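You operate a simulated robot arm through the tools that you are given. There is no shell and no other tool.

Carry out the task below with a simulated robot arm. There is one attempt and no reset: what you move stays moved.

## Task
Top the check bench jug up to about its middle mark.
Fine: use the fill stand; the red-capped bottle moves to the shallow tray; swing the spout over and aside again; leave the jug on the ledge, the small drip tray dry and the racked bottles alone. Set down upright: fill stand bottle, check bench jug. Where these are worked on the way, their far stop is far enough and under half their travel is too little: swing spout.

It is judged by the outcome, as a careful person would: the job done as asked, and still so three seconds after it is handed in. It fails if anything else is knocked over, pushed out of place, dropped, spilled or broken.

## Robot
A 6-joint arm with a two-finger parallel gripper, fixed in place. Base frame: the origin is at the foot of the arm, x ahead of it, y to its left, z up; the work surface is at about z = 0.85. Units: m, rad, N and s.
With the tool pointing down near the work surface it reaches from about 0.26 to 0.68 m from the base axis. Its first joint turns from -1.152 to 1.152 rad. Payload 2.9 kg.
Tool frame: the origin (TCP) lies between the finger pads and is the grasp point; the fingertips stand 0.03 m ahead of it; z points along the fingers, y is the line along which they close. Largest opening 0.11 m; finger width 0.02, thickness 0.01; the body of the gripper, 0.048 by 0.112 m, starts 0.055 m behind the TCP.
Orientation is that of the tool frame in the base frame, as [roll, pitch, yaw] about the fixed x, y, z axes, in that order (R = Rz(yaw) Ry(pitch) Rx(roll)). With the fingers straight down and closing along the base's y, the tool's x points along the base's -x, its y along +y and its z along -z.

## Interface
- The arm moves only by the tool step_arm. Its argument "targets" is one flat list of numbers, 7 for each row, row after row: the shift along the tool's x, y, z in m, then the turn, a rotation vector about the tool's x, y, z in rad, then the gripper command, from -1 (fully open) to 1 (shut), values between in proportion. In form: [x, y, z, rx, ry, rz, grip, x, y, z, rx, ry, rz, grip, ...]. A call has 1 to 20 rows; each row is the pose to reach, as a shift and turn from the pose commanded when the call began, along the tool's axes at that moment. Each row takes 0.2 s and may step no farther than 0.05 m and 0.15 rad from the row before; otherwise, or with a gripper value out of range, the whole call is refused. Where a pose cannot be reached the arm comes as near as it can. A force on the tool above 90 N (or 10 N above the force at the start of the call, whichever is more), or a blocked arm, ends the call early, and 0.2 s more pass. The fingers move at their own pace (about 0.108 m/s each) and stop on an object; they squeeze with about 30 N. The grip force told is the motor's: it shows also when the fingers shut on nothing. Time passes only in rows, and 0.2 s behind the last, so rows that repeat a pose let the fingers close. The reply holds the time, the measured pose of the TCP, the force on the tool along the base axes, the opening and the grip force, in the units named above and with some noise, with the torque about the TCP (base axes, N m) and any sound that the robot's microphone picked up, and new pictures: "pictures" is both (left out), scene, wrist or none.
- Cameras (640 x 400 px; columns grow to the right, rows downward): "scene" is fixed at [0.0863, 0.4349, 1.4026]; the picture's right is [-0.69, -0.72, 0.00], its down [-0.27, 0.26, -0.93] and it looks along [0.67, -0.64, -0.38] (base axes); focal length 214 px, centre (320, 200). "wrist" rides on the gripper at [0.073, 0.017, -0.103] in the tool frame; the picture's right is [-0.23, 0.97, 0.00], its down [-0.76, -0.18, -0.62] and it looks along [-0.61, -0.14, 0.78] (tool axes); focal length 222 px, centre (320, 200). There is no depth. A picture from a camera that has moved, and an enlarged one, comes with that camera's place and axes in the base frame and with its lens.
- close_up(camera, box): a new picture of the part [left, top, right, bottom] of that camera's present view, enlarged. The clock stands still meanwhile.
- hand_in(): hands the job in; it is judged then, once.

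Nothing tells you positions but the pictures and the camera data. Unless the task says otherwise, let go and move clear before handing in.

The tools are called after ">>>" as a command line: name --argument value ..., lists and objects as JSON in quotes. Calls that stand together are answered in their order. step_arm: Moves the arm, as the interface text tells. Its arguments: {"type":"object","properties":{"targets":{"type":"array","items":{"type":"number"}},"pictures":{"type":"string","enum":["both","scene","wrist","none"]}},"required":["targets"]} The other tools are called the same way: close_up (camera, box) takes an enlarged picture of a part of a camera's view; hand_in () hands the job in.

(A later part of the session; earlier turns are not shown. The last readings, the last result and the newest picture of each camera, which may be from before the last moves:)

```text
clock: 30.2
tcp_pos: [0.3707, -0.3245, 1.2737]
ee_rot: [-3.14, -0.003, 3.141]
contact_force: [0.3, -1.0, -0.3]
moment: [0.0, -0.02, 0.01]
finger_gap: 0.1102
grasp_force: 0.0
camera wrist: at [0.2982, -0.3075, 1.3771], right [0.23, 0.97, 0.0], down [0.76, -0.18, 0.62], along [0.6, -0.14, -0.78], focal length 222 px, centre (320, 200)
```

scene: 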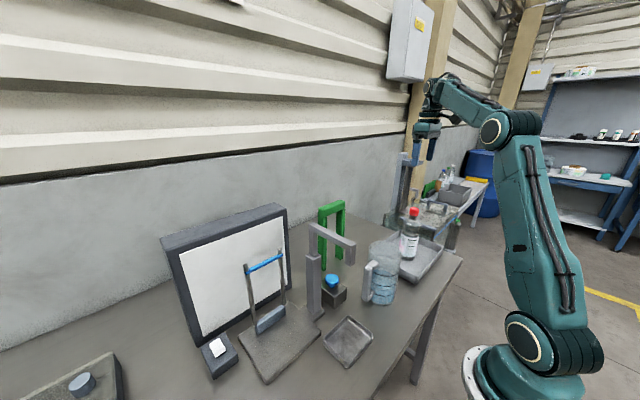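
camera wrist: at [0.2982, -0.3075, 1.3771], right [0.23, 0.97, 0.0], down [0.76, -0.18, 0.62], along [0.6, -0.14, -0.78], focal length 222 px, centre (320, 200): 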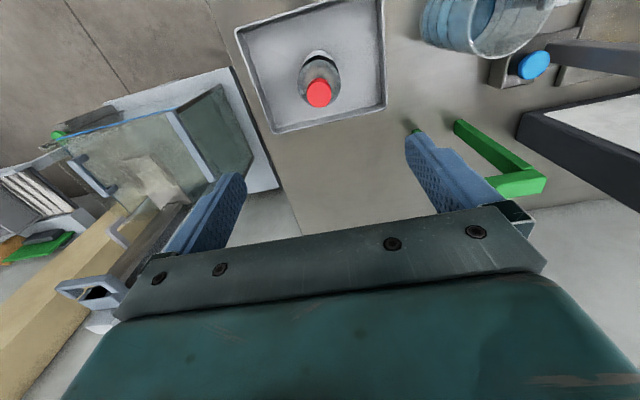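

The bottle stands upright in the tray. Now I'll look at the empty stand and the jug in detail.

>>> close_up --camera "scene" --box '[200, 240, 330, 390]'

>>> close_up --camera "scene" --box '[350, 230, 410, 310]'

>>> close_up --camera "wrist" --box '[400, 0, 600, 110]'

```text
2.67 times, centred on (265, 315) of scene
camera zoom: at [0.0863, 0.4349, 1.4026], right [-0.69, -0.72, 0.0], down [-0.27, 0.26, -0.93], along [0.67, -0.64, -0.38], focal length 572 px, centre (467, -107)
```

zoom: 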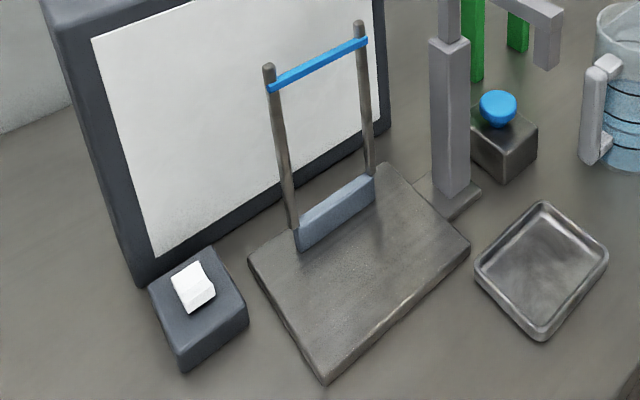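

```text
5.00 times, centred on (380, 270) of scene
camera zoom: at [0.0863, 0.4349, 1.4026], right [-0.69, -0.72, 0.0], down [-0.27, 0.26, -0.93], along [0.67, -0.64, -0.38], focal length 1072 px, centre (20, -150)
```

zoom: 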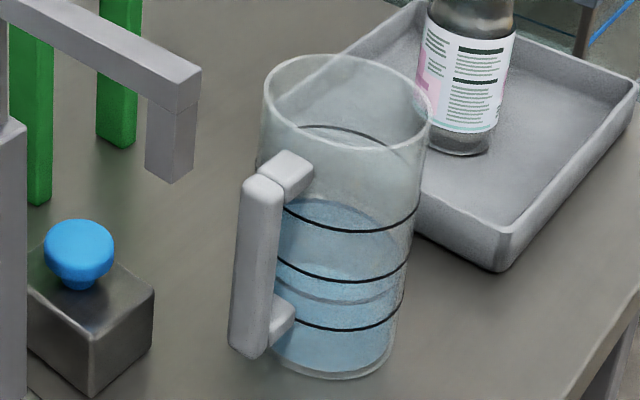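

```text
3.20 times, centred on (500, 55) of wrist
camera zoom: at [0.2982, -0.3075, 1.3771], right [0.23, 0.97, 0.0], down [0.76, -0.18, 0.62], along [0.6, -0.14, -0.78], focal length 711 px, centre (-256, 664)
```

zoom: 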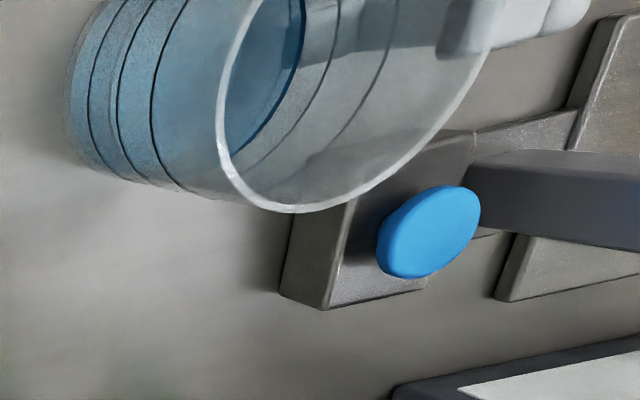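

The stand has a raised plate with a low back stop, which I take as the ledge. The jug's water lies between the first and second of three rings. I'll turn the gripper so its fingers close along x, across the handle, and look at the jug from above.

>>> step_arm --targets '[0.004, 0.03, -0.01, 0, 0, 0.14, -1, 0.008, 0.06, -0.02, 0, 0, 0.28, -1, 0.012, 0.09, -0.02, 0, 0, 0.42, -1, 0.017, 0.12, -0.02, 0, 0, 0.56, -1, 0.022, 0.15, -0.02, 0, 0, 0.7, -1, 0.027, 0.18, -0.02, 0, 0, 0.84, -1, 0.032, 0.21, -0.02, 0, 0, 0.98, -1, 0.037, 0.24, -0.02, 0, 0, 1.12, -1, 0.042, 0.27, -0.02, 0, 0, 1.26, -1, 0.047, 0.3, -0.02, 0, 0, 1.4, -1, 0.05, 0.33, -0.02, 0, 0, 1.5, -1, 0.05, 0.354, -0.02, 0, 0, 1.571, -1, 0.05, 0.354, -0.02, 0, 0, 1.571, -1]'

```text
clock: 33.0
tcp_pos: [0.3206, 0.0308, 1.2939]
ee_rot: [-3.138, 0.002, 1.57]
contact_force: [0.0, -0.3, 0.8]
moment: [0.01, 0.02, 0.0]
finger_gap: 0.11
grasp_force: 0.1
camera wrist: at [0.3367, 0.103, 1.3967], right [0.97, -0.23, 0.0], down [-0.18, -0.76, 0.62], along [-0.14, -0.61, -0.78], focal length 222 px, centre (320, 200)
```

scene: 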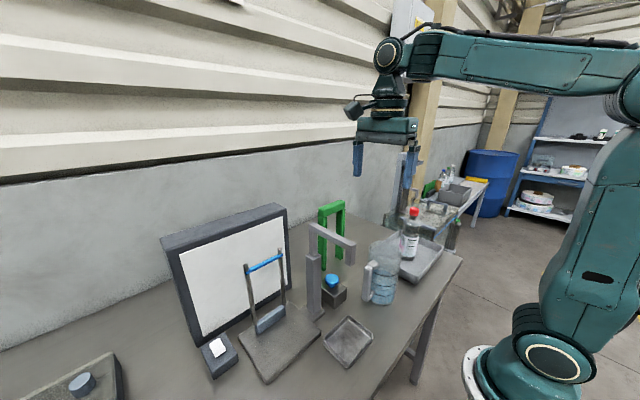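
wrist: 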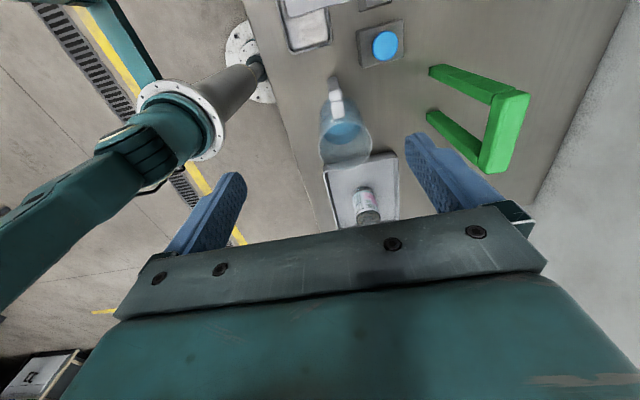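

>>> close_up --camera "wrist" --box '[270, 0, 470, 200]'

>>> close_up --camera "wrist" --box '[290, 60, 400, 180]'

```text
2.00 times, centred on (370, 100) of wrist
camera zoom: at [0.3367, 0.103, 1.3967], right [0.97, -0.23, 0.0], down [-0.18, -0.76, 0.62], along [-0.14, -0.61, -0.78], focal length 444 px, centre (220, 400)
```

zoom: 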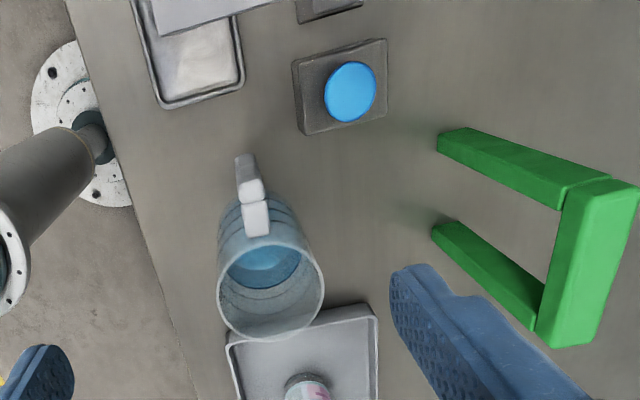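

```text
3.33 times, centred on (345, 120) of wrist
camera zoom: at [0.3367, 0.103, 1.3967], right [0.97, -0.23, 0.0], down [-0.18, -0.76, 0.62], along [-0.14, -0.61, -0.78], focal length 740 px, centre (237, 467)
```

zoom: 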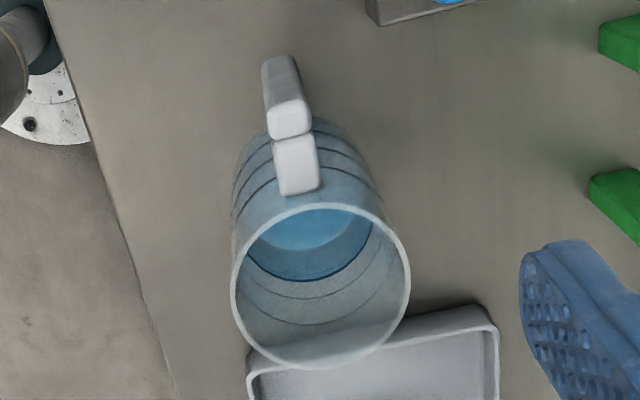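

From three views the jug's rim is centred at (0.340, -0.077), z about 1.02, diameter about 0.098, handle pointing +y. I'll move above it and check finger clearance before going down around it.

>>> step_arm --targets '[-0.035, 0.006, 0.02, 0, 0, 0, -1, -0.07, 0.012, 0.04, 0, 0, 0, -1, -0.108, 0.0194, 0.06, 0, 0, 0, -1, -0.108, 0.0194, 0.1, 0, 0, 0, -1, -0.108, 0.0194, 0.14, 0, 0, 0, -1, -0.108, 0.0194, 0.18, 0, 0, 0, -1, -0.108, 0.0194, 0.2, 0, 0, 0, -1, -0.108, 0.0194, 0.2, 0, 0, 0, -1]'

```text
clock: 34.8
tcp_pos: [0.3382, -0.08, 1.0928]
ee_rot: [-3.138, 0.002, 1.57]
contact_force: [0.0, -0.5, 0.4]
moment: [-0.01, -0.03, 0.01]
finger_gap: 0.1099
grasp_force: 0.1
camera wrist: at [0.3541, -0.0062, 1.1949], right [0.97, -0.23, 0.0], down [-0.18, -0.76, 0.62], along [-0.14, -0.61, -0.78], focal length 222 px, centre (320, 200)
```

scene: 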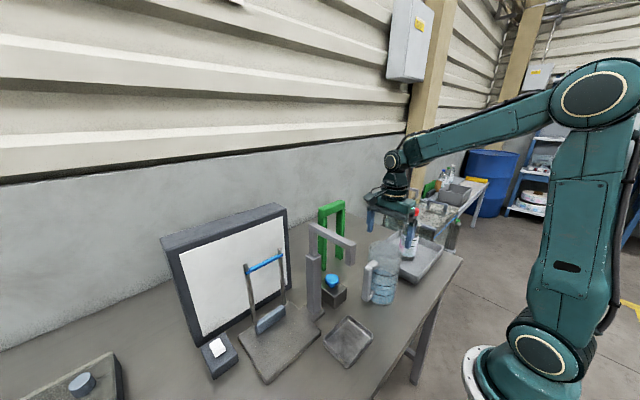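
wrist: 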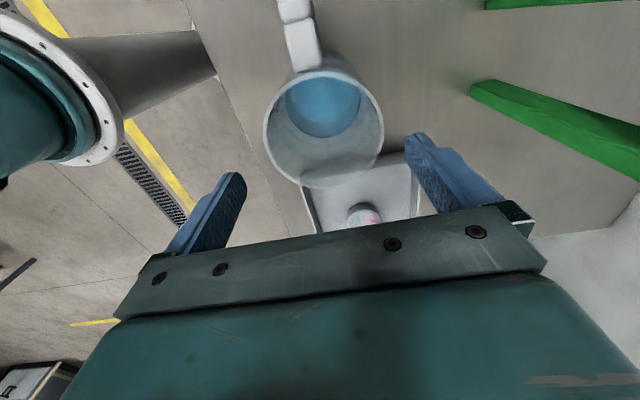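

>>> close_up --camera "wrist" --box '[220, 0, 480, 220]'

```text
1.82 times, centred on (350, 110) of wrist
camera zoom: at [0.3541, -0.0062, 1.1949], right [0.97, -0.23, 0.0], down [-0.18, -0.76, 0.62], along [-0.14, -0.61, -0.78], focal length 404 px, centre (266, 364)
```

zoom: 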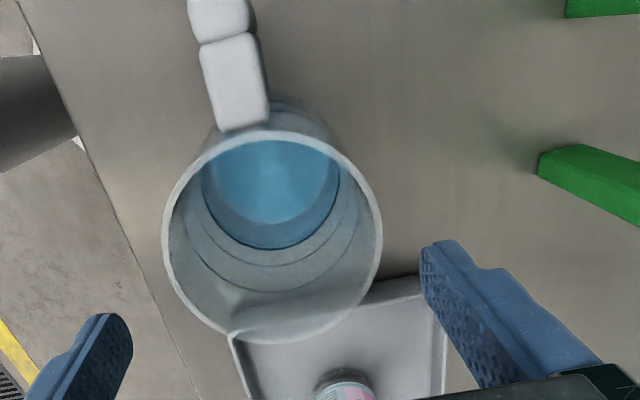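

Centred within a couple of millimetres. I'll descend slowly, first just past the rim.

>>> step_arm --targets '[0, 0.001, 0.02, 0, 0, 0, -1, 0, 0.001, 0.035, 0, 0, 0, -1, 0, 0.001, 0.045, 0, 0, 0, -1, 0, 0.001, 0.052, 0, 0, 0, -1, 0, 0.001, 0.052, 0, 0, 0, -1]'

>>> close_up --camera "wrist" --box '[160, 0, 500, 250]'

>>> close_up --camera "scene" --box '[340, 180, 450, 310]'

```text
clock: 36.0
tcp_pos: [0.3394, -0.0798, 1.0416]
ee_rot: [-3.139, 0.001, 1.572]
contact_force: [0.2, -0.2, 0.0]
moment: [0.0, -0.01, 0.0]
finger_gap: 0.1102
grasp_force: 0.1
camera wrist: at [0.3557, -0.0065, 1.1435], right [0.97, -0.23, 0.0], down [-0.18, -0.76, 0.62], along [-0.14, -0.61, -0.78], focal length 222 px, centre (320, 200)
```

scene: 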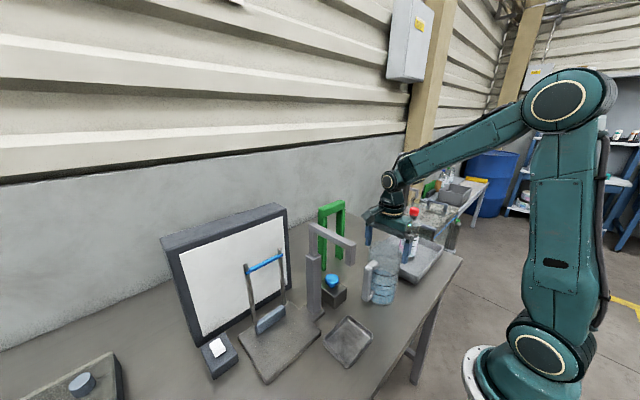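
wrist: 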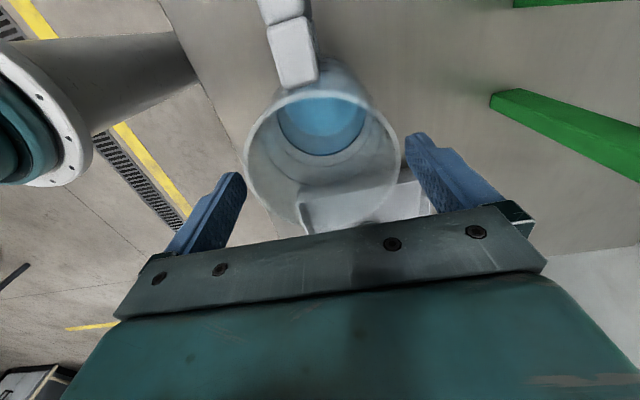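

```text
1.60 times, centred on (330, 125) of wrist
camera zoom: at [0.3557, -0.0065, 1.1435], right [0.97, -0.23, 0.0], down [-0.18, -0.76, 0.62], along [-0.14, -0.61, -0.78], focal length 355 px, centre (304, 320)
```

zoom: 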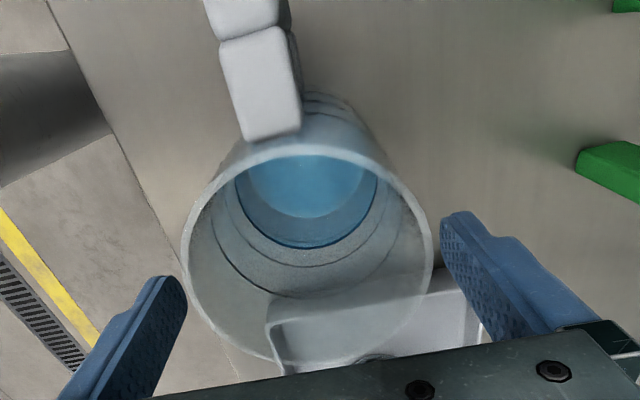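

```text
3.08 times, centred on (395, 245) of scene
camera zoom: at [0.0863, 0.4349, 1.4026], right [-0.69, -0.72, 0.0], down [-0.27, 0.26, -0.93], along [0.67, -0.64, -0.38], focal length 660 px, centre (89, 62)
```

zoom: 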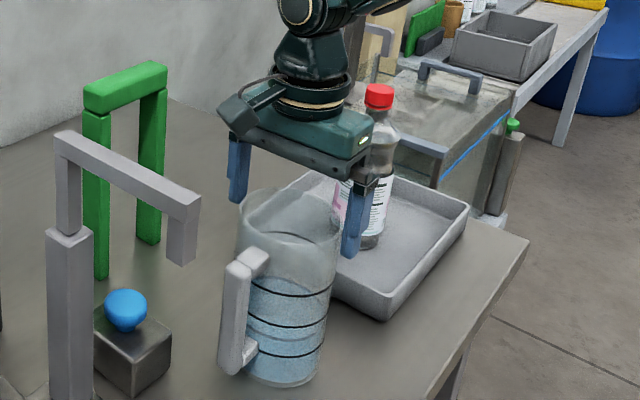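

The fingers are centred with about 5 mm each side and no contact. I'll go down to gripping height and close.

>>> step_arm --targets '[0, 0, 0.015, 0, 0, 0, -1, 0, 0, 0.03, 0, 0, 0, -1, 0, 0, 0.045, 0, 0, 0, -1, 0, 0, 0.054, 0, 0, 0, -1, 0, 0, 0.054, 0, 0, 0, -1]'

>>> close_up --camera "scene" --box '[340, 180, 450, 310]'

```text
clock: 37.2
tcp_pos: [0.3388, -0.0796, 0.9875]
ee_rot: [-3.138, 0.001, 1.571]
contact_force: [-0.6, 0.1, 0.2]
moment: [-0.02, -0.01, 0.04]
finger_gap: 0.1099
grasp_force: 0.1
camera wrist: at [0.355, -0.0062, 1.0899], right [0.97, -0.23, 0.0], down [-0.18, -0.76, 0.62], along [-0.14, -0.61, -0.78], focal length 222 px, centre (320, 200)
```

scene: 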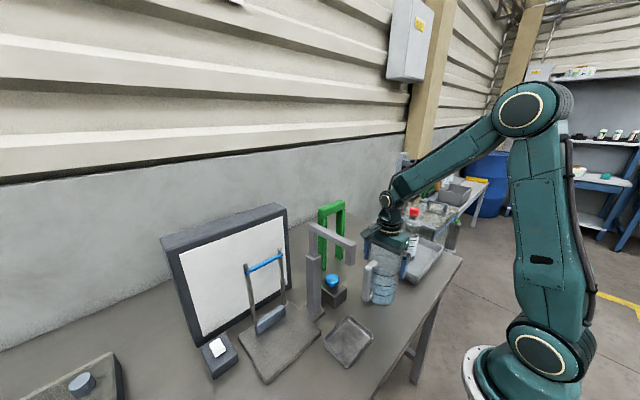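
wrist: 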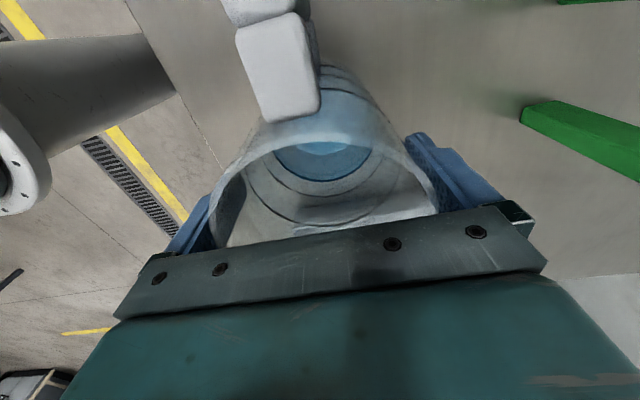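

```text
3.08 times, centred on (395, 245) of scene
camera zoom: at [0.0863, 0.4349, 1.4026], right [-0.69, -0.72, 0.0], down [-0.27, 0.26, -0.93], along [0.67, -0.64, -0.38], focal length 660 px, centre (89, 62)
```

zoom: 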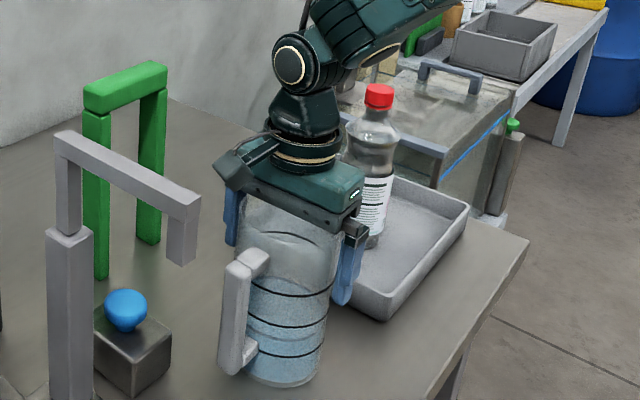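

>>> step_arm --targets '[0, 0, 0, 0, 0, 0, -0.85, 0, 0, 0, 0, 0, 0, -0.7, 0, 0, 0, 0, 0, 0, 0, 0, 0, 0, 0, 0, 0, 1, 0, 0, 0, 0, 0, 0, 1]' --pictures "wrist"

```text
clock: 38.4
tcp_pos: [0.3381, -0.0798, 0.9866]
ee_rot: [-3.137, 0.002, 1.571]
contact_force: [1.4, 0.4, -0.5]
moment: [-0.1, -0.39, -0.01]
finger_gap: 0.1054
grasp_force: 30.5
camera wrist: at [0.3551, -0.0062, 1.0901], right [0.97, -0.23, 0.0], down [-0.18, -0.76, 0.62], along [-0.14, -0.61, -0.78], focal length 222 px, centre (320, 200)
```

wrist: 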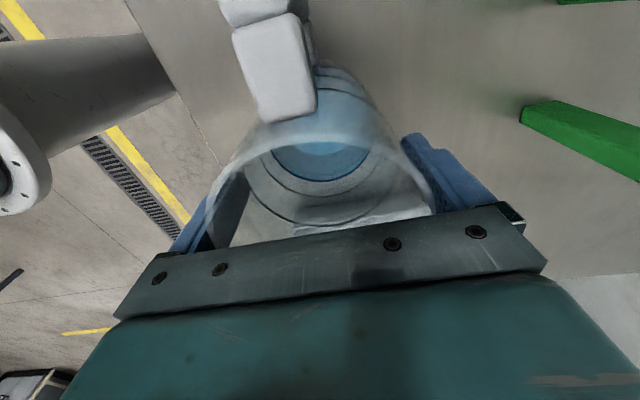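

>>> close_up --camera "scene" --box '[350, 210, 420, 310]'

>>> close_up --camera "wrist" --box '[150, 60, 520, 280]'

```text
4.00 times, centred on (385, 260) of scene
camera zoom: at [0.0863, 0.4349, 1.4026], right [-0.69, -0.72, 0.0], down [-0.27, 0.26, -0.93], along [0.67, -0.64, -0.38], focal length 858 px, centre (60, -40)
```

zoom: 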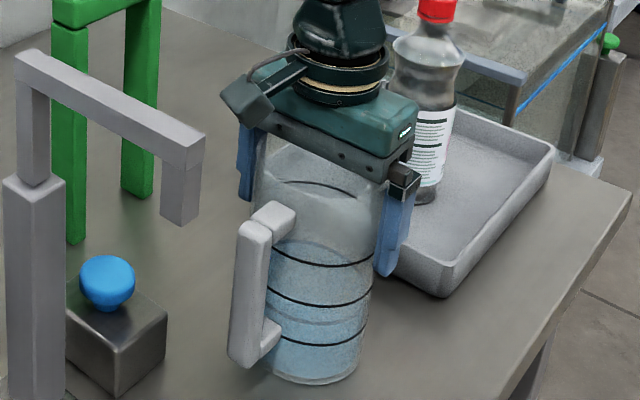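

```text
1.73 times, centred on (335, 170) of wrist
camera zoom: at [0.3551, -0.0062, 1.0901], right [0.97, -0.23, 0.0], down [-0.18, -0.76, 0.62], along [-0.14, -0.61, -0.78], focal length 384 px, centre (294, 252)
```

zoom: 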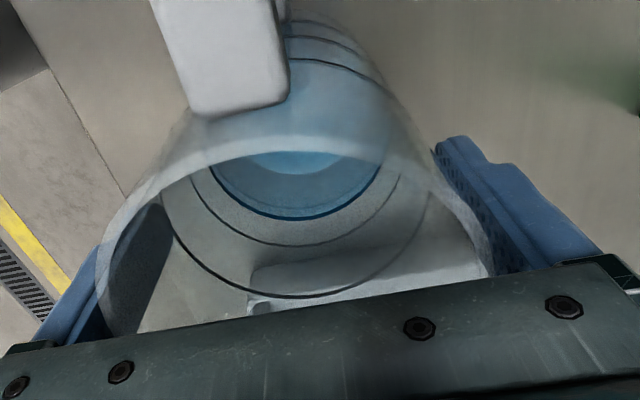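

Both fingers are outside the wall and holding. I'll lift straight up gently.

>>> step_arm --targets '[0, 0, -0.005, 0, 0, 0, 1, 0, 0, -0.015, 0, 0, 0, 1, 0, 0, -0.03, 0, 0, 0, 1, 0, 0, -0.04, 0, 0, 0, 1, 0, 0, -0.045, 0, 0, 0, 1]'

>>> close_up --camera "scene" --box '[350, 190, 420, 310]'

```text
clock: 39.6
tcp_pos: [0.3392, -0.0786, 1.0321]
ee_rot: [-3.137, 0.003, 1.57]
contact_force: [-0.4, 0.2, -4.4]
moment: [-0.07, 0.02, 0.04]
finger_gap: 0.1054
grasp_force: 30.3
camera wrist: at [0.3559, -0.0067, 1.1347], right [0.97, -0.23, 0.0], down [-0.18, -0.76, 0.62], along [-0.14, -0.61, -0.78], focal length 222 px, centre (320, 200)
```

scene: 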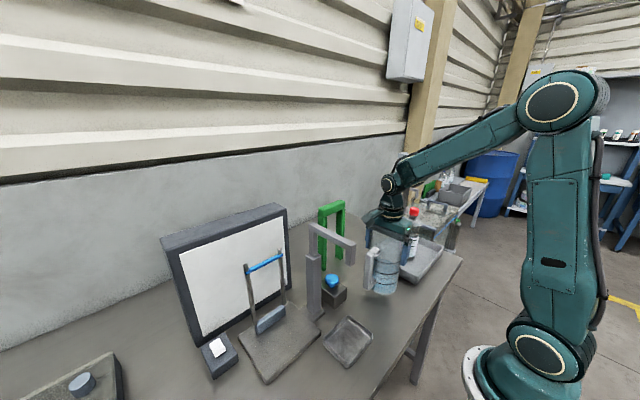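
wrist: 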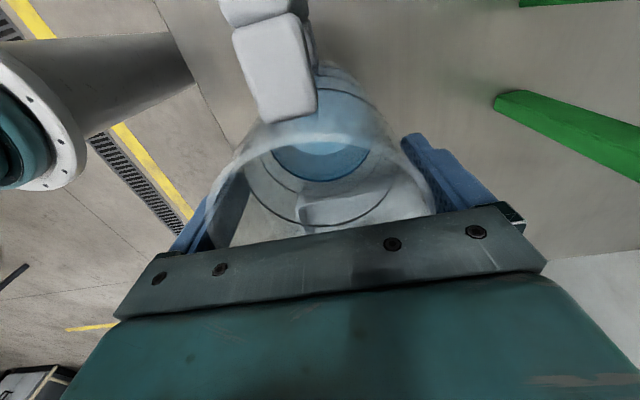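

```text
3.33 times, centred on (385, 250) of scene
camera zoom: at [0.0864, 0.4349, 1.4026], right [-0.69, -0.72, 0.0], down [-0.27, 0.26, -0.93], along [0.67, -0.64, -0.38], focal length 715 px, centre (103, 33)
```

zoom: 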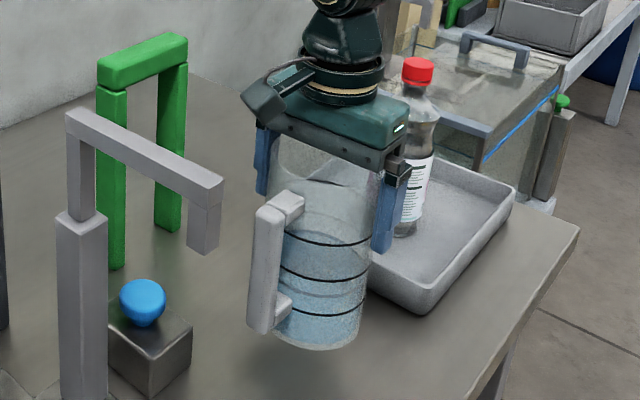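

The jug hangs level at about 0.45 kg. I'll raise it above the spout's height.

>>> step_arm --targets '[0, 0, -0.02, 0, 0, 0, 1, 0, 0, -0.045, 0, 0, 0, 1, 0, 0, -0.075, 0, 0, 0, 1, 0, 0, -0.105, 0, 0, 0, 1, 0, 0, -0.135, 0, 0, 0, 1, 0, 0, -0.165, 0, 0, 0, 1, 0, 0, -0.195, 0, 0, 0, 1, 0, 0, -0.225, 0, 0, 0, 1, 0, 0, -0.25, 0, 0, 0, 1, 0, 0, -0.27, 0, 0, 0, 1, 0, 0, -0.283, 0, 0, 0, 1, 0, 0, -0.283, 0, 0, 0, 1]' --pictures "scene"

```text
clock: 42.2
tcp_pos: [0.3407, -0.0782, 1.3164]
ee_rot: [-3.138, 0.003, 1.57]
contact_force: [-0.4, -0.2, -5.7]
moment: [-0.06, -0.02, -0.01]
finger_gap: 0.1054
grasp_force: 29.9
```

scene: 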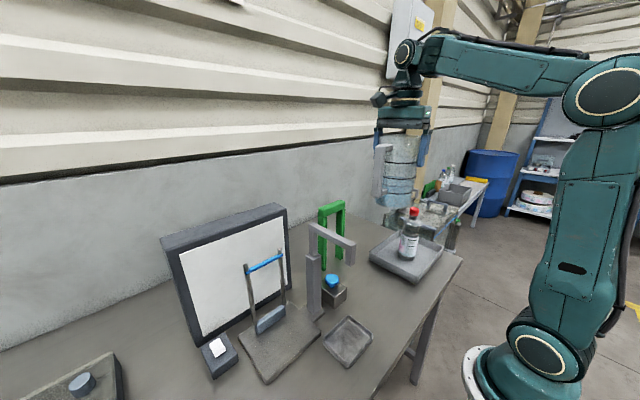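

>>> step_arm --targets '[0.0096, 0.0024, 0, 0, 0, -0.047, 1, 0.0287, 0.0072, 0, 0, 0, -0.141, 1, 0.0542, 0.0137, 0, 0, 0, -0.267, 1, 0.0797, 0.0201, 0, 0, 0, -0.393, 1, 0.1052, 0.0266, 0, 0, 0, -0.518, 1, 0.1307, 0.033, 0, 0, 0, -0.644, 1, 0.1594, 0.0403, 0, 0, 0, -0.7855, 1, 0.1881, 0.0475, 0, 0, 0, -0.927, 1, 0.2136, 0.0539, 0, 0, 0, -1.053, 1, 0.2391, 0.0604, 0, 0, 0, -1.178, 1, 0.2646, 0.0668, 0, 0, 0, -1.304, 1, 0.2901, 0.0733, 0, 0, 0, -1.43, 1, 0.3092, 0.0781, 0, 0, 0, -1.524, 1, 0.3188, 0.0805, 0, 0, 0, -1.571, 1, 0.3188, 0.0805, 0, 0, 0, -1.571, 1]'

```text
clock: 45.4
tcp_pos: [0.422, 0.2407, 1.3148]
ee_rot: [-3.14, -0.004, -3.14]
contact_force: [0.5, -0.3, -4.0]
moment: [0.05, -0.08, 0.02]
finger_gap: 0.1055
grasp_force: 29.3
camera wrist: at [0.3483, 0.2575, 1.4179], right [0.23, 0.97, 0.0], down [0.76, -0.18, 0.62], along [0.6, -0.14, -0.78], focal length 222 px, centre (320, 200)
```

scene: 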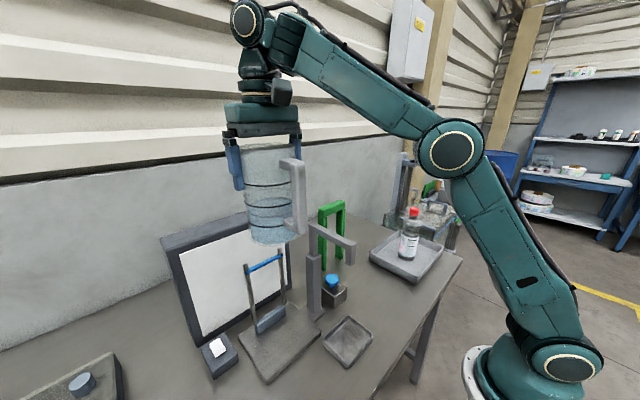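
wrist: 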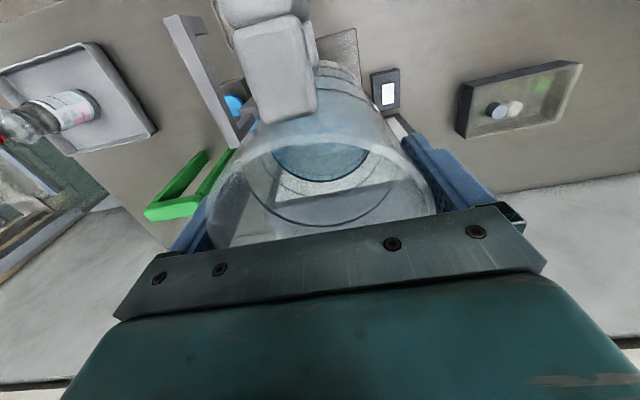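

The jug is over the plate with its handle toward the robot. I'll lower it most of the way.

>>> step_arm --targets '[0, 0, 0.015, 0, 0, 0, 1, 0, 0, 0.04, 0, 0, 0, 1, 0, 0, 0.07, 0, 0, 0, 1, 0, 0, 0.1, 0, 0, 0, 1, 0, 0, 0.13, 0, 0, 0, 1, 0, 0, 0.155, 0, 0, 0, 1, 0, 0, 0.165, 0, 0, 0, 1, 0, 0, 0.165, 0, 0, 0, 1]'

>>> close_up --camera "scene" --box '[200, 190, 340, 370]'

>>> close_up --camera "wrist" --box '[160, 0, 500, 250]'

```text
clock: 47.2
tcp_pos: [0.4202, 0.2387, 1.1509]
ee_rot: [-3.139, -0.005, 3.141]
contact_force: [0.0, 0.7, -5.8]
moment: [0.02, -0.07, 0.01]
finger_gap: 0.1053
grasp_force: 29.6
camera wrist: at [0.3478, 0.2568, 1.2537], right [0.23, 0.97, 0.0], down [0.76, -0.18, 0.62], along [0.6, -0.14, -0.78], focal length 222 px, centre (320, 200)
```

scene: 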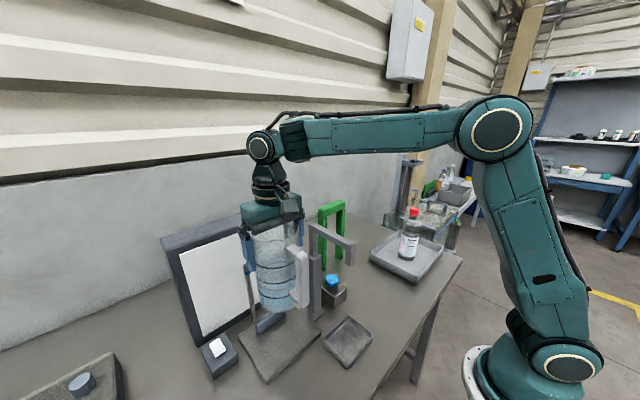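
wrist: 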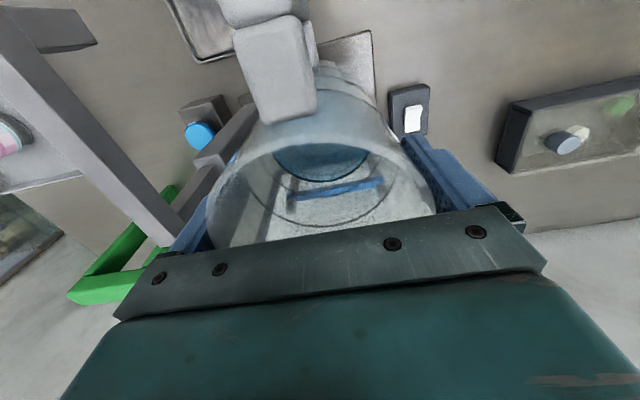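

```text
2.22 times, centred on (270, 280) of scene
camera zoom: at [0.0864, 0.4349, 1.4025], right [-0.69, -0.72, 0.0], down [-0.27, 0.26, -0.93], along [0.67, -0.64, -0.38], focal length 477 px, centre (431, 22)
```

zoom: 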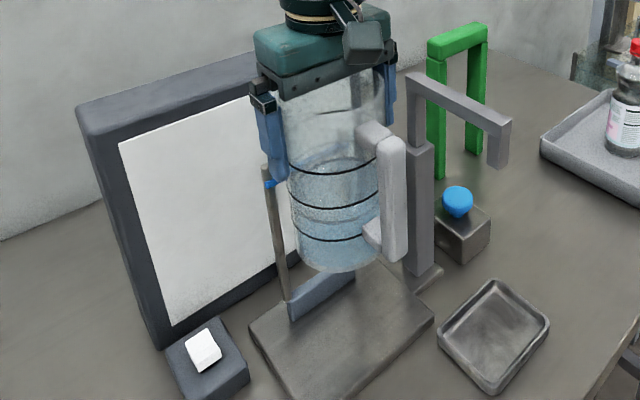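

```text
1.60 times, centred on (330, 125) of wrist
camera zoom: at [0.3478, 0.2568, 1.2537], right [0.23, 0.97, 0.0], down [0.76, -0.18, 0.62], along [0.6, -0.14, -0.78], focal length 355 px, centre (304, 320)
```

zoom: 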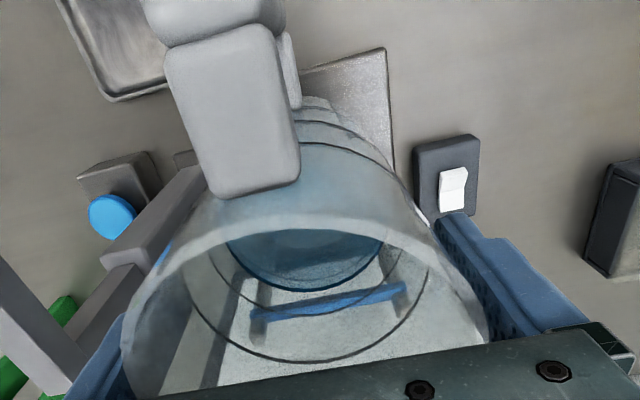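

No contact with the gauge bar. I'll lower further, slowly.

>>> step_arm --targets '[0, 0.001, 0.02, 0, 0, 0, 1, 0, 0.001, 0.045, 0, 0, 0, 1, 0, 0.001, 0.075, 0, 0, 0, 1, 0, 0.001, 0.105, 0, 0, 0, 1, 0, 0.001, 0.125, 0, 0, 0, 1, 0, 0.001, 0.137, 0, 0, 0, 1, 0, 0.001, 0.142, 0, 0, 0, 1]' --pictures "scene"

```text
clock: 48.8
tcp_pos: [0.4211, 0.2402, 1.0062]
ee_rot: [-3.139, -0.003, 3.14]
contact_force: [-0.5, 0.4, -4.7]
moment: [-0.01, -0.11, -0.01]
finger_gap: 0.1051
grasp_force: 29.6
```

scene: 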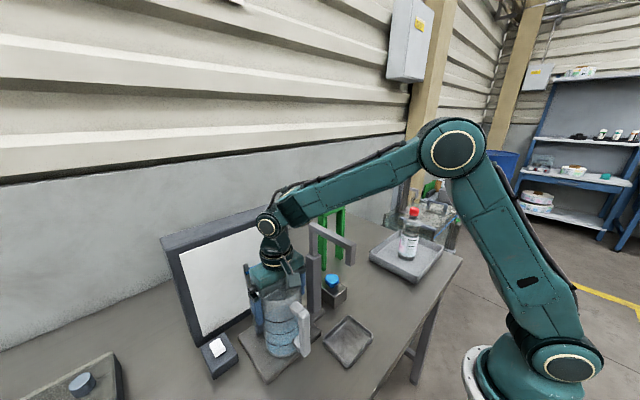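

>>> step_arm --targets '[0, 0, 0.003, 0, 0, 0, 1, 0, 0, 0.003, 0, 0, 0, 1]' --pictures "none"

>>> step_arm --targets '[0, 0, 0.003, 0, 0, 0, 1, 0, 0, 0.003, 0, 0, 0, 1]' --pictures "none"

>>> close_up --camera "scene" --box '[200, 230, 340, 390]'

```text
clock: 49.4
tcp_pos: [0.4199, 0.2412, 1.0033]
ee_rot: [-3.139, -0.004, -3.141]
contact_force: [1.1, 0.2, -5.1]
moment: [0.01, -0.09, -0.04]
finger_gap: 0.1055
grasp_force: 30.3
```

```text
clock: 50.0
tcp_pos: [0.4198, 0.2386, 1.0034]
ee_rot: [3.14, -0.001, 3.14]
contact_force: [-5.1, -1.8, 14.5]
moment: [-0.32, -0.31, -0.08]
finger_gap: 0.1055
grasp_force: 29.9
```

```text
2.50 times, centred on (270, 310) of scene
camera zoom: at [0.0859, 0.4347, 1.4026], right [-0.69, -0.72, 0.0], down [-0.27, 0.26, -0.93], along [0.67, -0.64, -0.38], focal length 536 px, centre (445, -75)
```

zoom: 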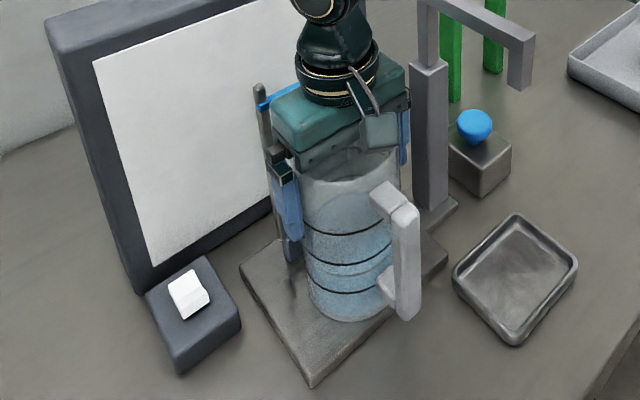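

The jug is resting on the plate. I'll ease the pressure, open fully and rise slowly.

>>> step_arm --targets '[0, 0, -0.002, 0, 0, 0, 1, 0, 0, -0.002, 0, 0, 0, -1, 0, 0, -0.002, 0, 0, 0, -1, 0, 0, -0.002, 0, 0, 0, -1]' --pictures "none"

```text
clock: 51.0
tcp_pos: [0.4194, 0.2394, 1.0031]
ee_rot: [-3.139, -0.003, 3.141]
contact_force: [-1.0, 0.2, 0.5]
moment: [-0.02, 0.01, -0.02]
finger_gap: 0.1098
grasp_force: 0.0
```

>>> step_arm --targets '[0, 0, -0.01, 0, 0, 0, -1, 0, 0, -0.025, 0, 0, 0, -1, 0, 0, -0.04, 0, 0, 0, -1, 0, 0, -0.055, 0, 0, 0, -1, 0, 0, -0.075, 0, 0, 0, -1, 0, 0, -0.075, 0, 0, 0, -1]'

>>> close_up --camera "scene" --box '[200, 230, 340, 390]'

>>> close_up --camera "wrist" --box '[160, 0, 500, 250]'

```text
clock: 52.4
tcp_pos: [0.4196, 0.2417, 1.0776]
ee_rot: [-3.14, -0.004, 3.141]
contact_force: [-0.4, -0.4, 0.3]
moment: [0.01, -0.01, 0.01]
finger_gap: 0.1101
grasp_force: 0.1
camera wrist: at [0.3462, 0.2575, 1.1814], right [0.23, 0.97, 0.0], down [0.76, -0.18, 0.62], along [0.6, -0.14, -0.78], focal length 222 px, centre (320, 200)
```

scene: 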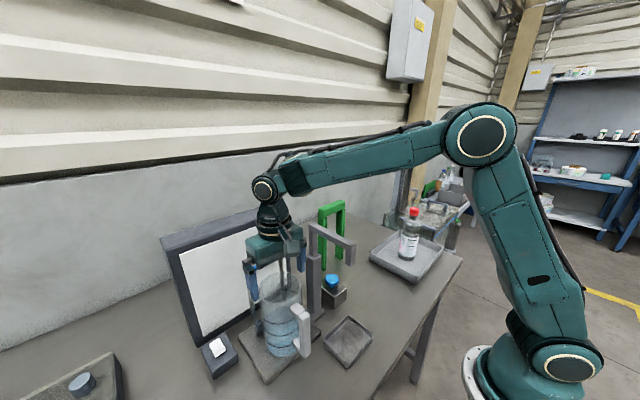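
wrist: 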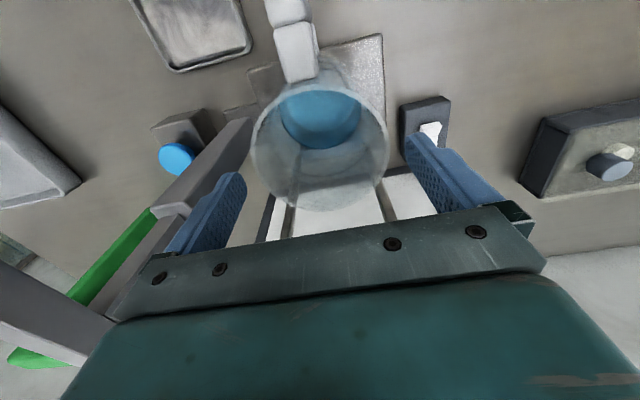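

```text
2.50 times, centred on (270, 310) of scene
camera zoom: at [0.0863, 0.4349, 1.4026], right [-0.69, -0.72, 0.0], down [-0.27, 0.26, -0.93], along [0.67, -0.64, -0.38], focal length 536 px, centre (445, -75)
```

zoom: 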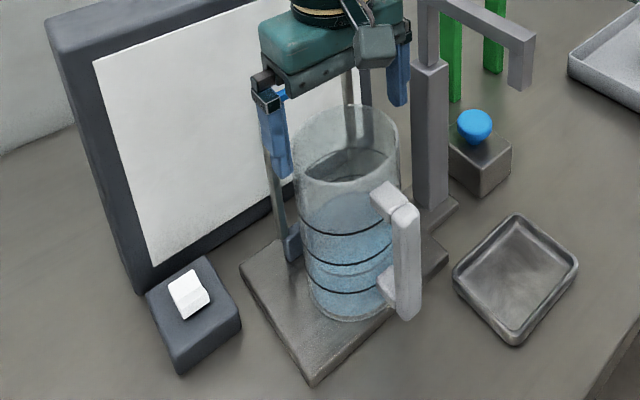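

```text
1.60 times, centred on (330, 125) of wrist
camera zoom: at [0.3462, 0.2575, 1.1814], right [0.23, 0.97, 0.0], down [0.76, -0.18, 0.62], along [0.6, -0.14, -0.78], focal length 355 px, centre (304, 320)
```

zoom: 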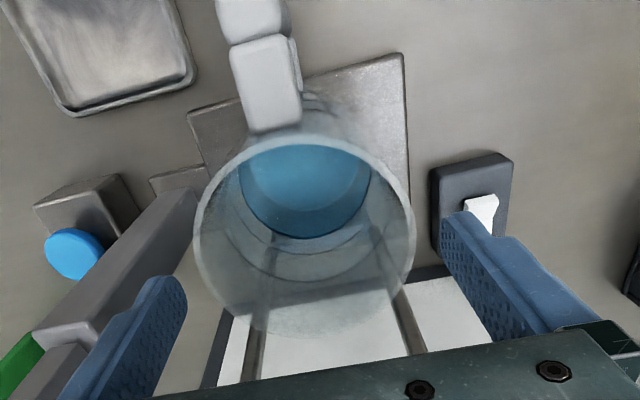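

The jug stands upright on the plate. Next I'll go up and over to the spout arm.

>>> step_arm --targets '[0, 0, -0.04, 0, 0, 0, -1, 0, 0, -0.08, 0, 0, 0, -1, 0, 0, -0.12, 0, 0, 0, -1, 0.01, -0.02, -0.15, 0, 0, 0, -1, 0.03, -0.05, -0.16, 0, 0, 0, -0.5, 0.05, -0.08, -0.16, 0, 0, 0, 0, 0.065, -0.1, -0.16, 0, 0, 0, 0.2, 0.0736, -0.1167, -0.16, 0, 0, 0, 0.2, 0.0736, -0.1167, -0.16, 0, 0, 0, 0.2]'

>>> close_up --camera "wrist" --box '[160, 0, 500, 250]'

>>> close_up --camera "scene" --box '[240, 190, 380, 350]'

```text
clock: 54.4
tcp_pos: [0.3457, 0.1232, 1.2388]
ee_rot: [-3.142, -0.004, 3.141]
contact_force: [0.2, 0.5, 0.5]
moment: [0.0, 0.02, 0.02]
finger_gap: 0.044
grasp_force: 0.1
camera wrist: at [0.2739, 0.1399, 1.3417], right [0.23, 0.97, 0.0], down [0.76, -0.18, 0.62], along [0.6, -0.14, -0.78], focal length 222 px, centre (320, 200)
```

scene: 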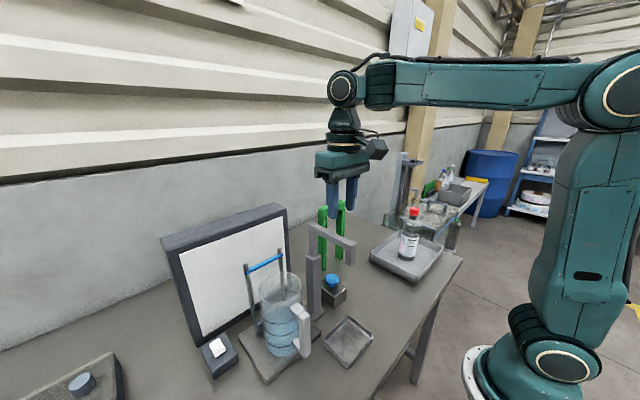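
wrist: 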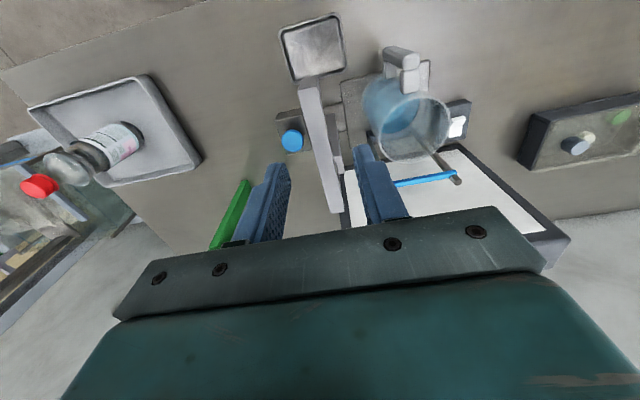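

```text
1.60 times, centred on (330, 125) of wrist
camera zoom: at [0.2739, 0.1399, 1.3417], right [0.23, 0.97, 0.0], down [0.76, -0.18, 0.62], along [0.6, -0.14, -0.78], focal length 355 px, centre (304, 320)
```

zoom: 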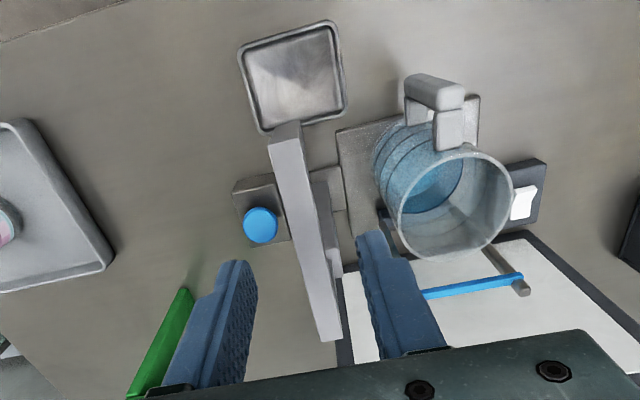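

```text
2.50 times, centred on (310, 270) of scene
camera zoom: at [0.0863, 0.4349, 1.4026], right [-0.69, -0.72, 0.0], down [-0.27, 0.26, -0.93], along [0.67, -0.64, -0.38], focal length 536 px, centre (345, 25)
```

zoom: 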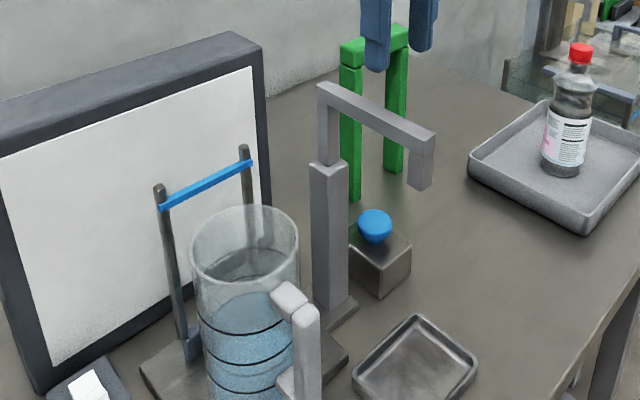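

The spout bar lies between the open fingers. I'll lower the fingers astride it without gripping.

>>> step_arm --targets '[-0.006, -0.001, 0.03, 0, 0, 0, 0.2, -0.006, -0.001, 0.06, 0, 0, 0, 0.2, -0.006, -0.001, 0.085, 0, 0, 0, 0.2, -0.006, -0.001, 0.102, 0, 0, 0, 0.2, -0.006, -0.001, 0.102, 0, 0, 0, 0.2]'

>>> close_up --camera "wrist" --box '[160, 0, 500, 250]'

>>> close_up --camera "scene" --box '[280, 170, 390, 300]'

```text
clock: 55.6
tcp_pos: [0.3526, 0.1226, 1.136]
ee_rot: [-3.14, -0.003, 3.141]
contact_force: [0.1, 0.5, 0.3]
moment: [0.0, -0.01, 0.03]
finger_gap: 0.0441
grasp_force: 0.2
camera wrist: at [0.2797, 0.1395, 1.2386], right [0.23, 0.97, 0.0], down [0.76, -0.18, 0.62], along [0.6, -0.14, -0.78], focal length 222 px, centre (320, 200)
```

scene: 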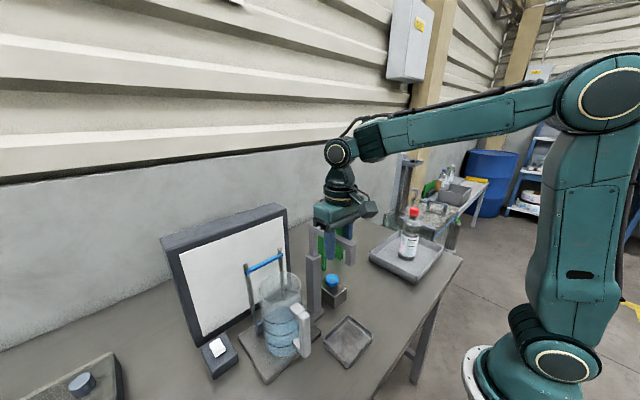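
wrist: 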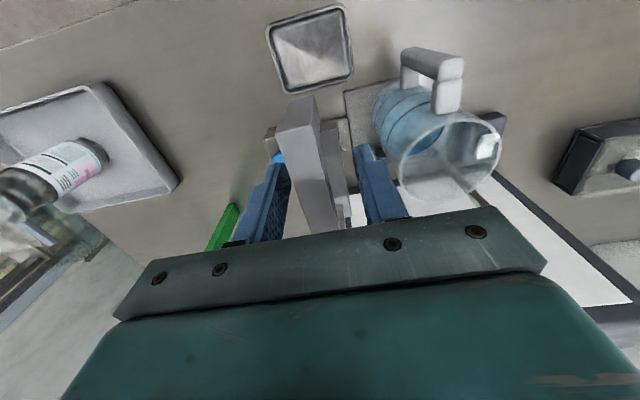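

```text
1.60 times, centred on (330, 125) of wrist
camera zoom: at [0.2797, 0.1395, 1.2386], right [0.23, 0.97, 0.0], down [0.76, -0.18, 0.62], along [0.6, -0.14, -0.78], focal length 355 px, centre (304, 320)
```

zoom: 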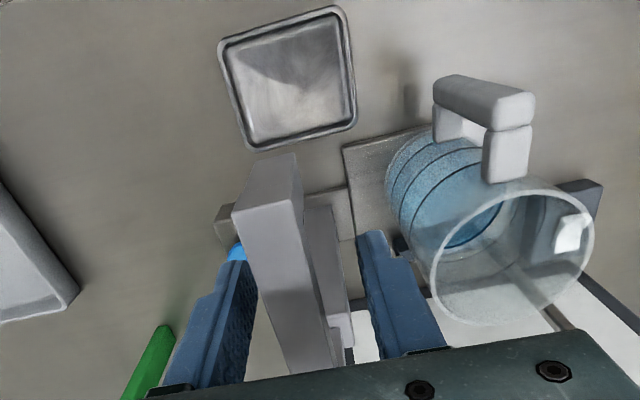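

```text
3.08 times, centred on (335, 235) of scene
camera zoom: at [0.0863, 0.4349, 1.4026], right [-0.69, -0.72, 0.0], down [-0.27, 0.26, -0.93], along [0.67, -0.64, -0.38], focal length 660 px, centre (274, 92)
```

zoom: 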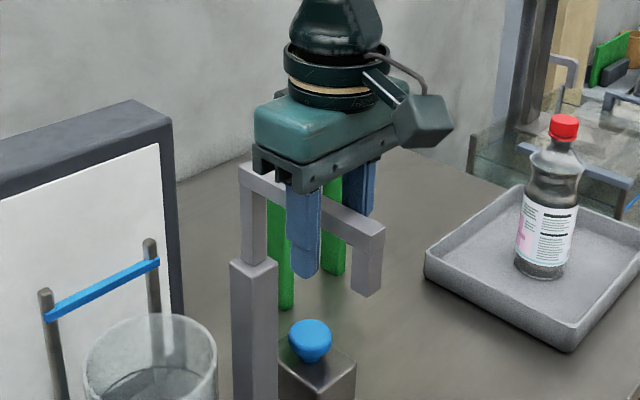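

The fingers straddle the bar cleanly. I'll swing it the first 45 degrees.

>>> step_arm --targets '[-0.0007, 0.0112, 0, 0, 0, 0.131, 0.2, -0.0029, 0.0223, 0, 0, 0, 0.262, 0.2, -0.0065, 0.0329, 0, 0, 0, 0.393, 0.2, -0.0115, 0.043, 0, 0, 0, 0.524, 0.2, -0.0178, 0.0524, 0, 0, 0, 0.654, 0.2, -0.0252, 0.0608, 0, 0, 0, 0.785, 0.2]'

>>> close_up --camera "scene" --box '[240, 170, 380, 340]'

```text
clock: 57.0
tcp_pos: [0.3777, 0.1836, 1.1364]
ee_rot: [-3.139, -0.002, 2.354]
contact_force: [0.2, 0.2, -0.5]
moment: [0.0, -0.01, 0.02]
finger_gap: 0.0439
grasp_force: 0.0
camera wrist: at [0.3384, 0.2476, 1.2389], right [0.85, 0.53, 0.0], down [0.41, -0.66, 0.62], along [0.33, -0.53, -0.78], focal length 222 px, centre (320, 200)
```

scene: 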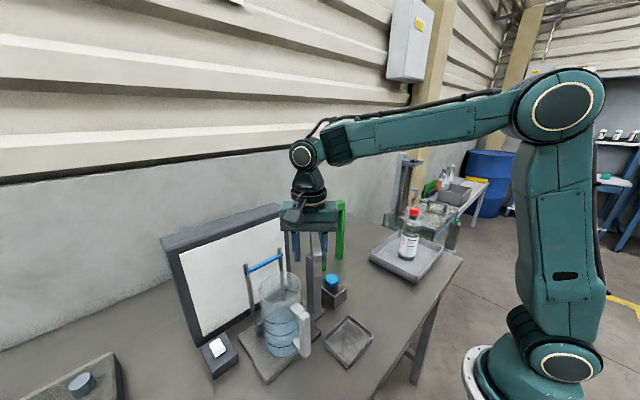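
wrist: 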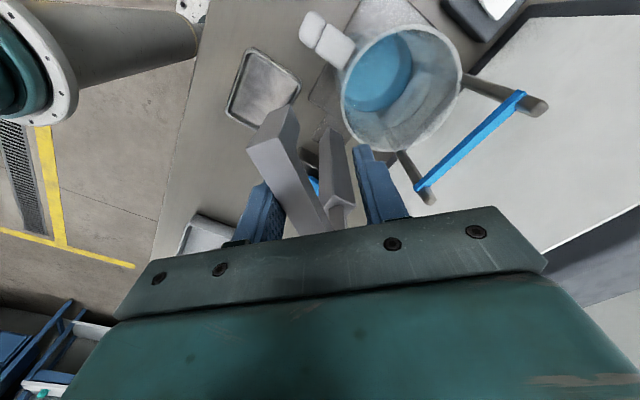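

```text
2.35 times, centred on (310, 255) of scene
camera zoom: at [0.0863, 0.4349, 1.4026], right [-0.69, -0.72, 0.0], down [-0.27, 0.26, -0.93], along [0.67, -0.64, -0.38], focal length 505 px, centre (344, 71)
```

zoom: 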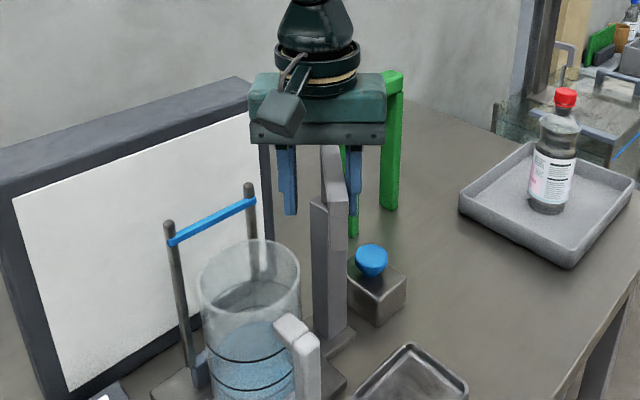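

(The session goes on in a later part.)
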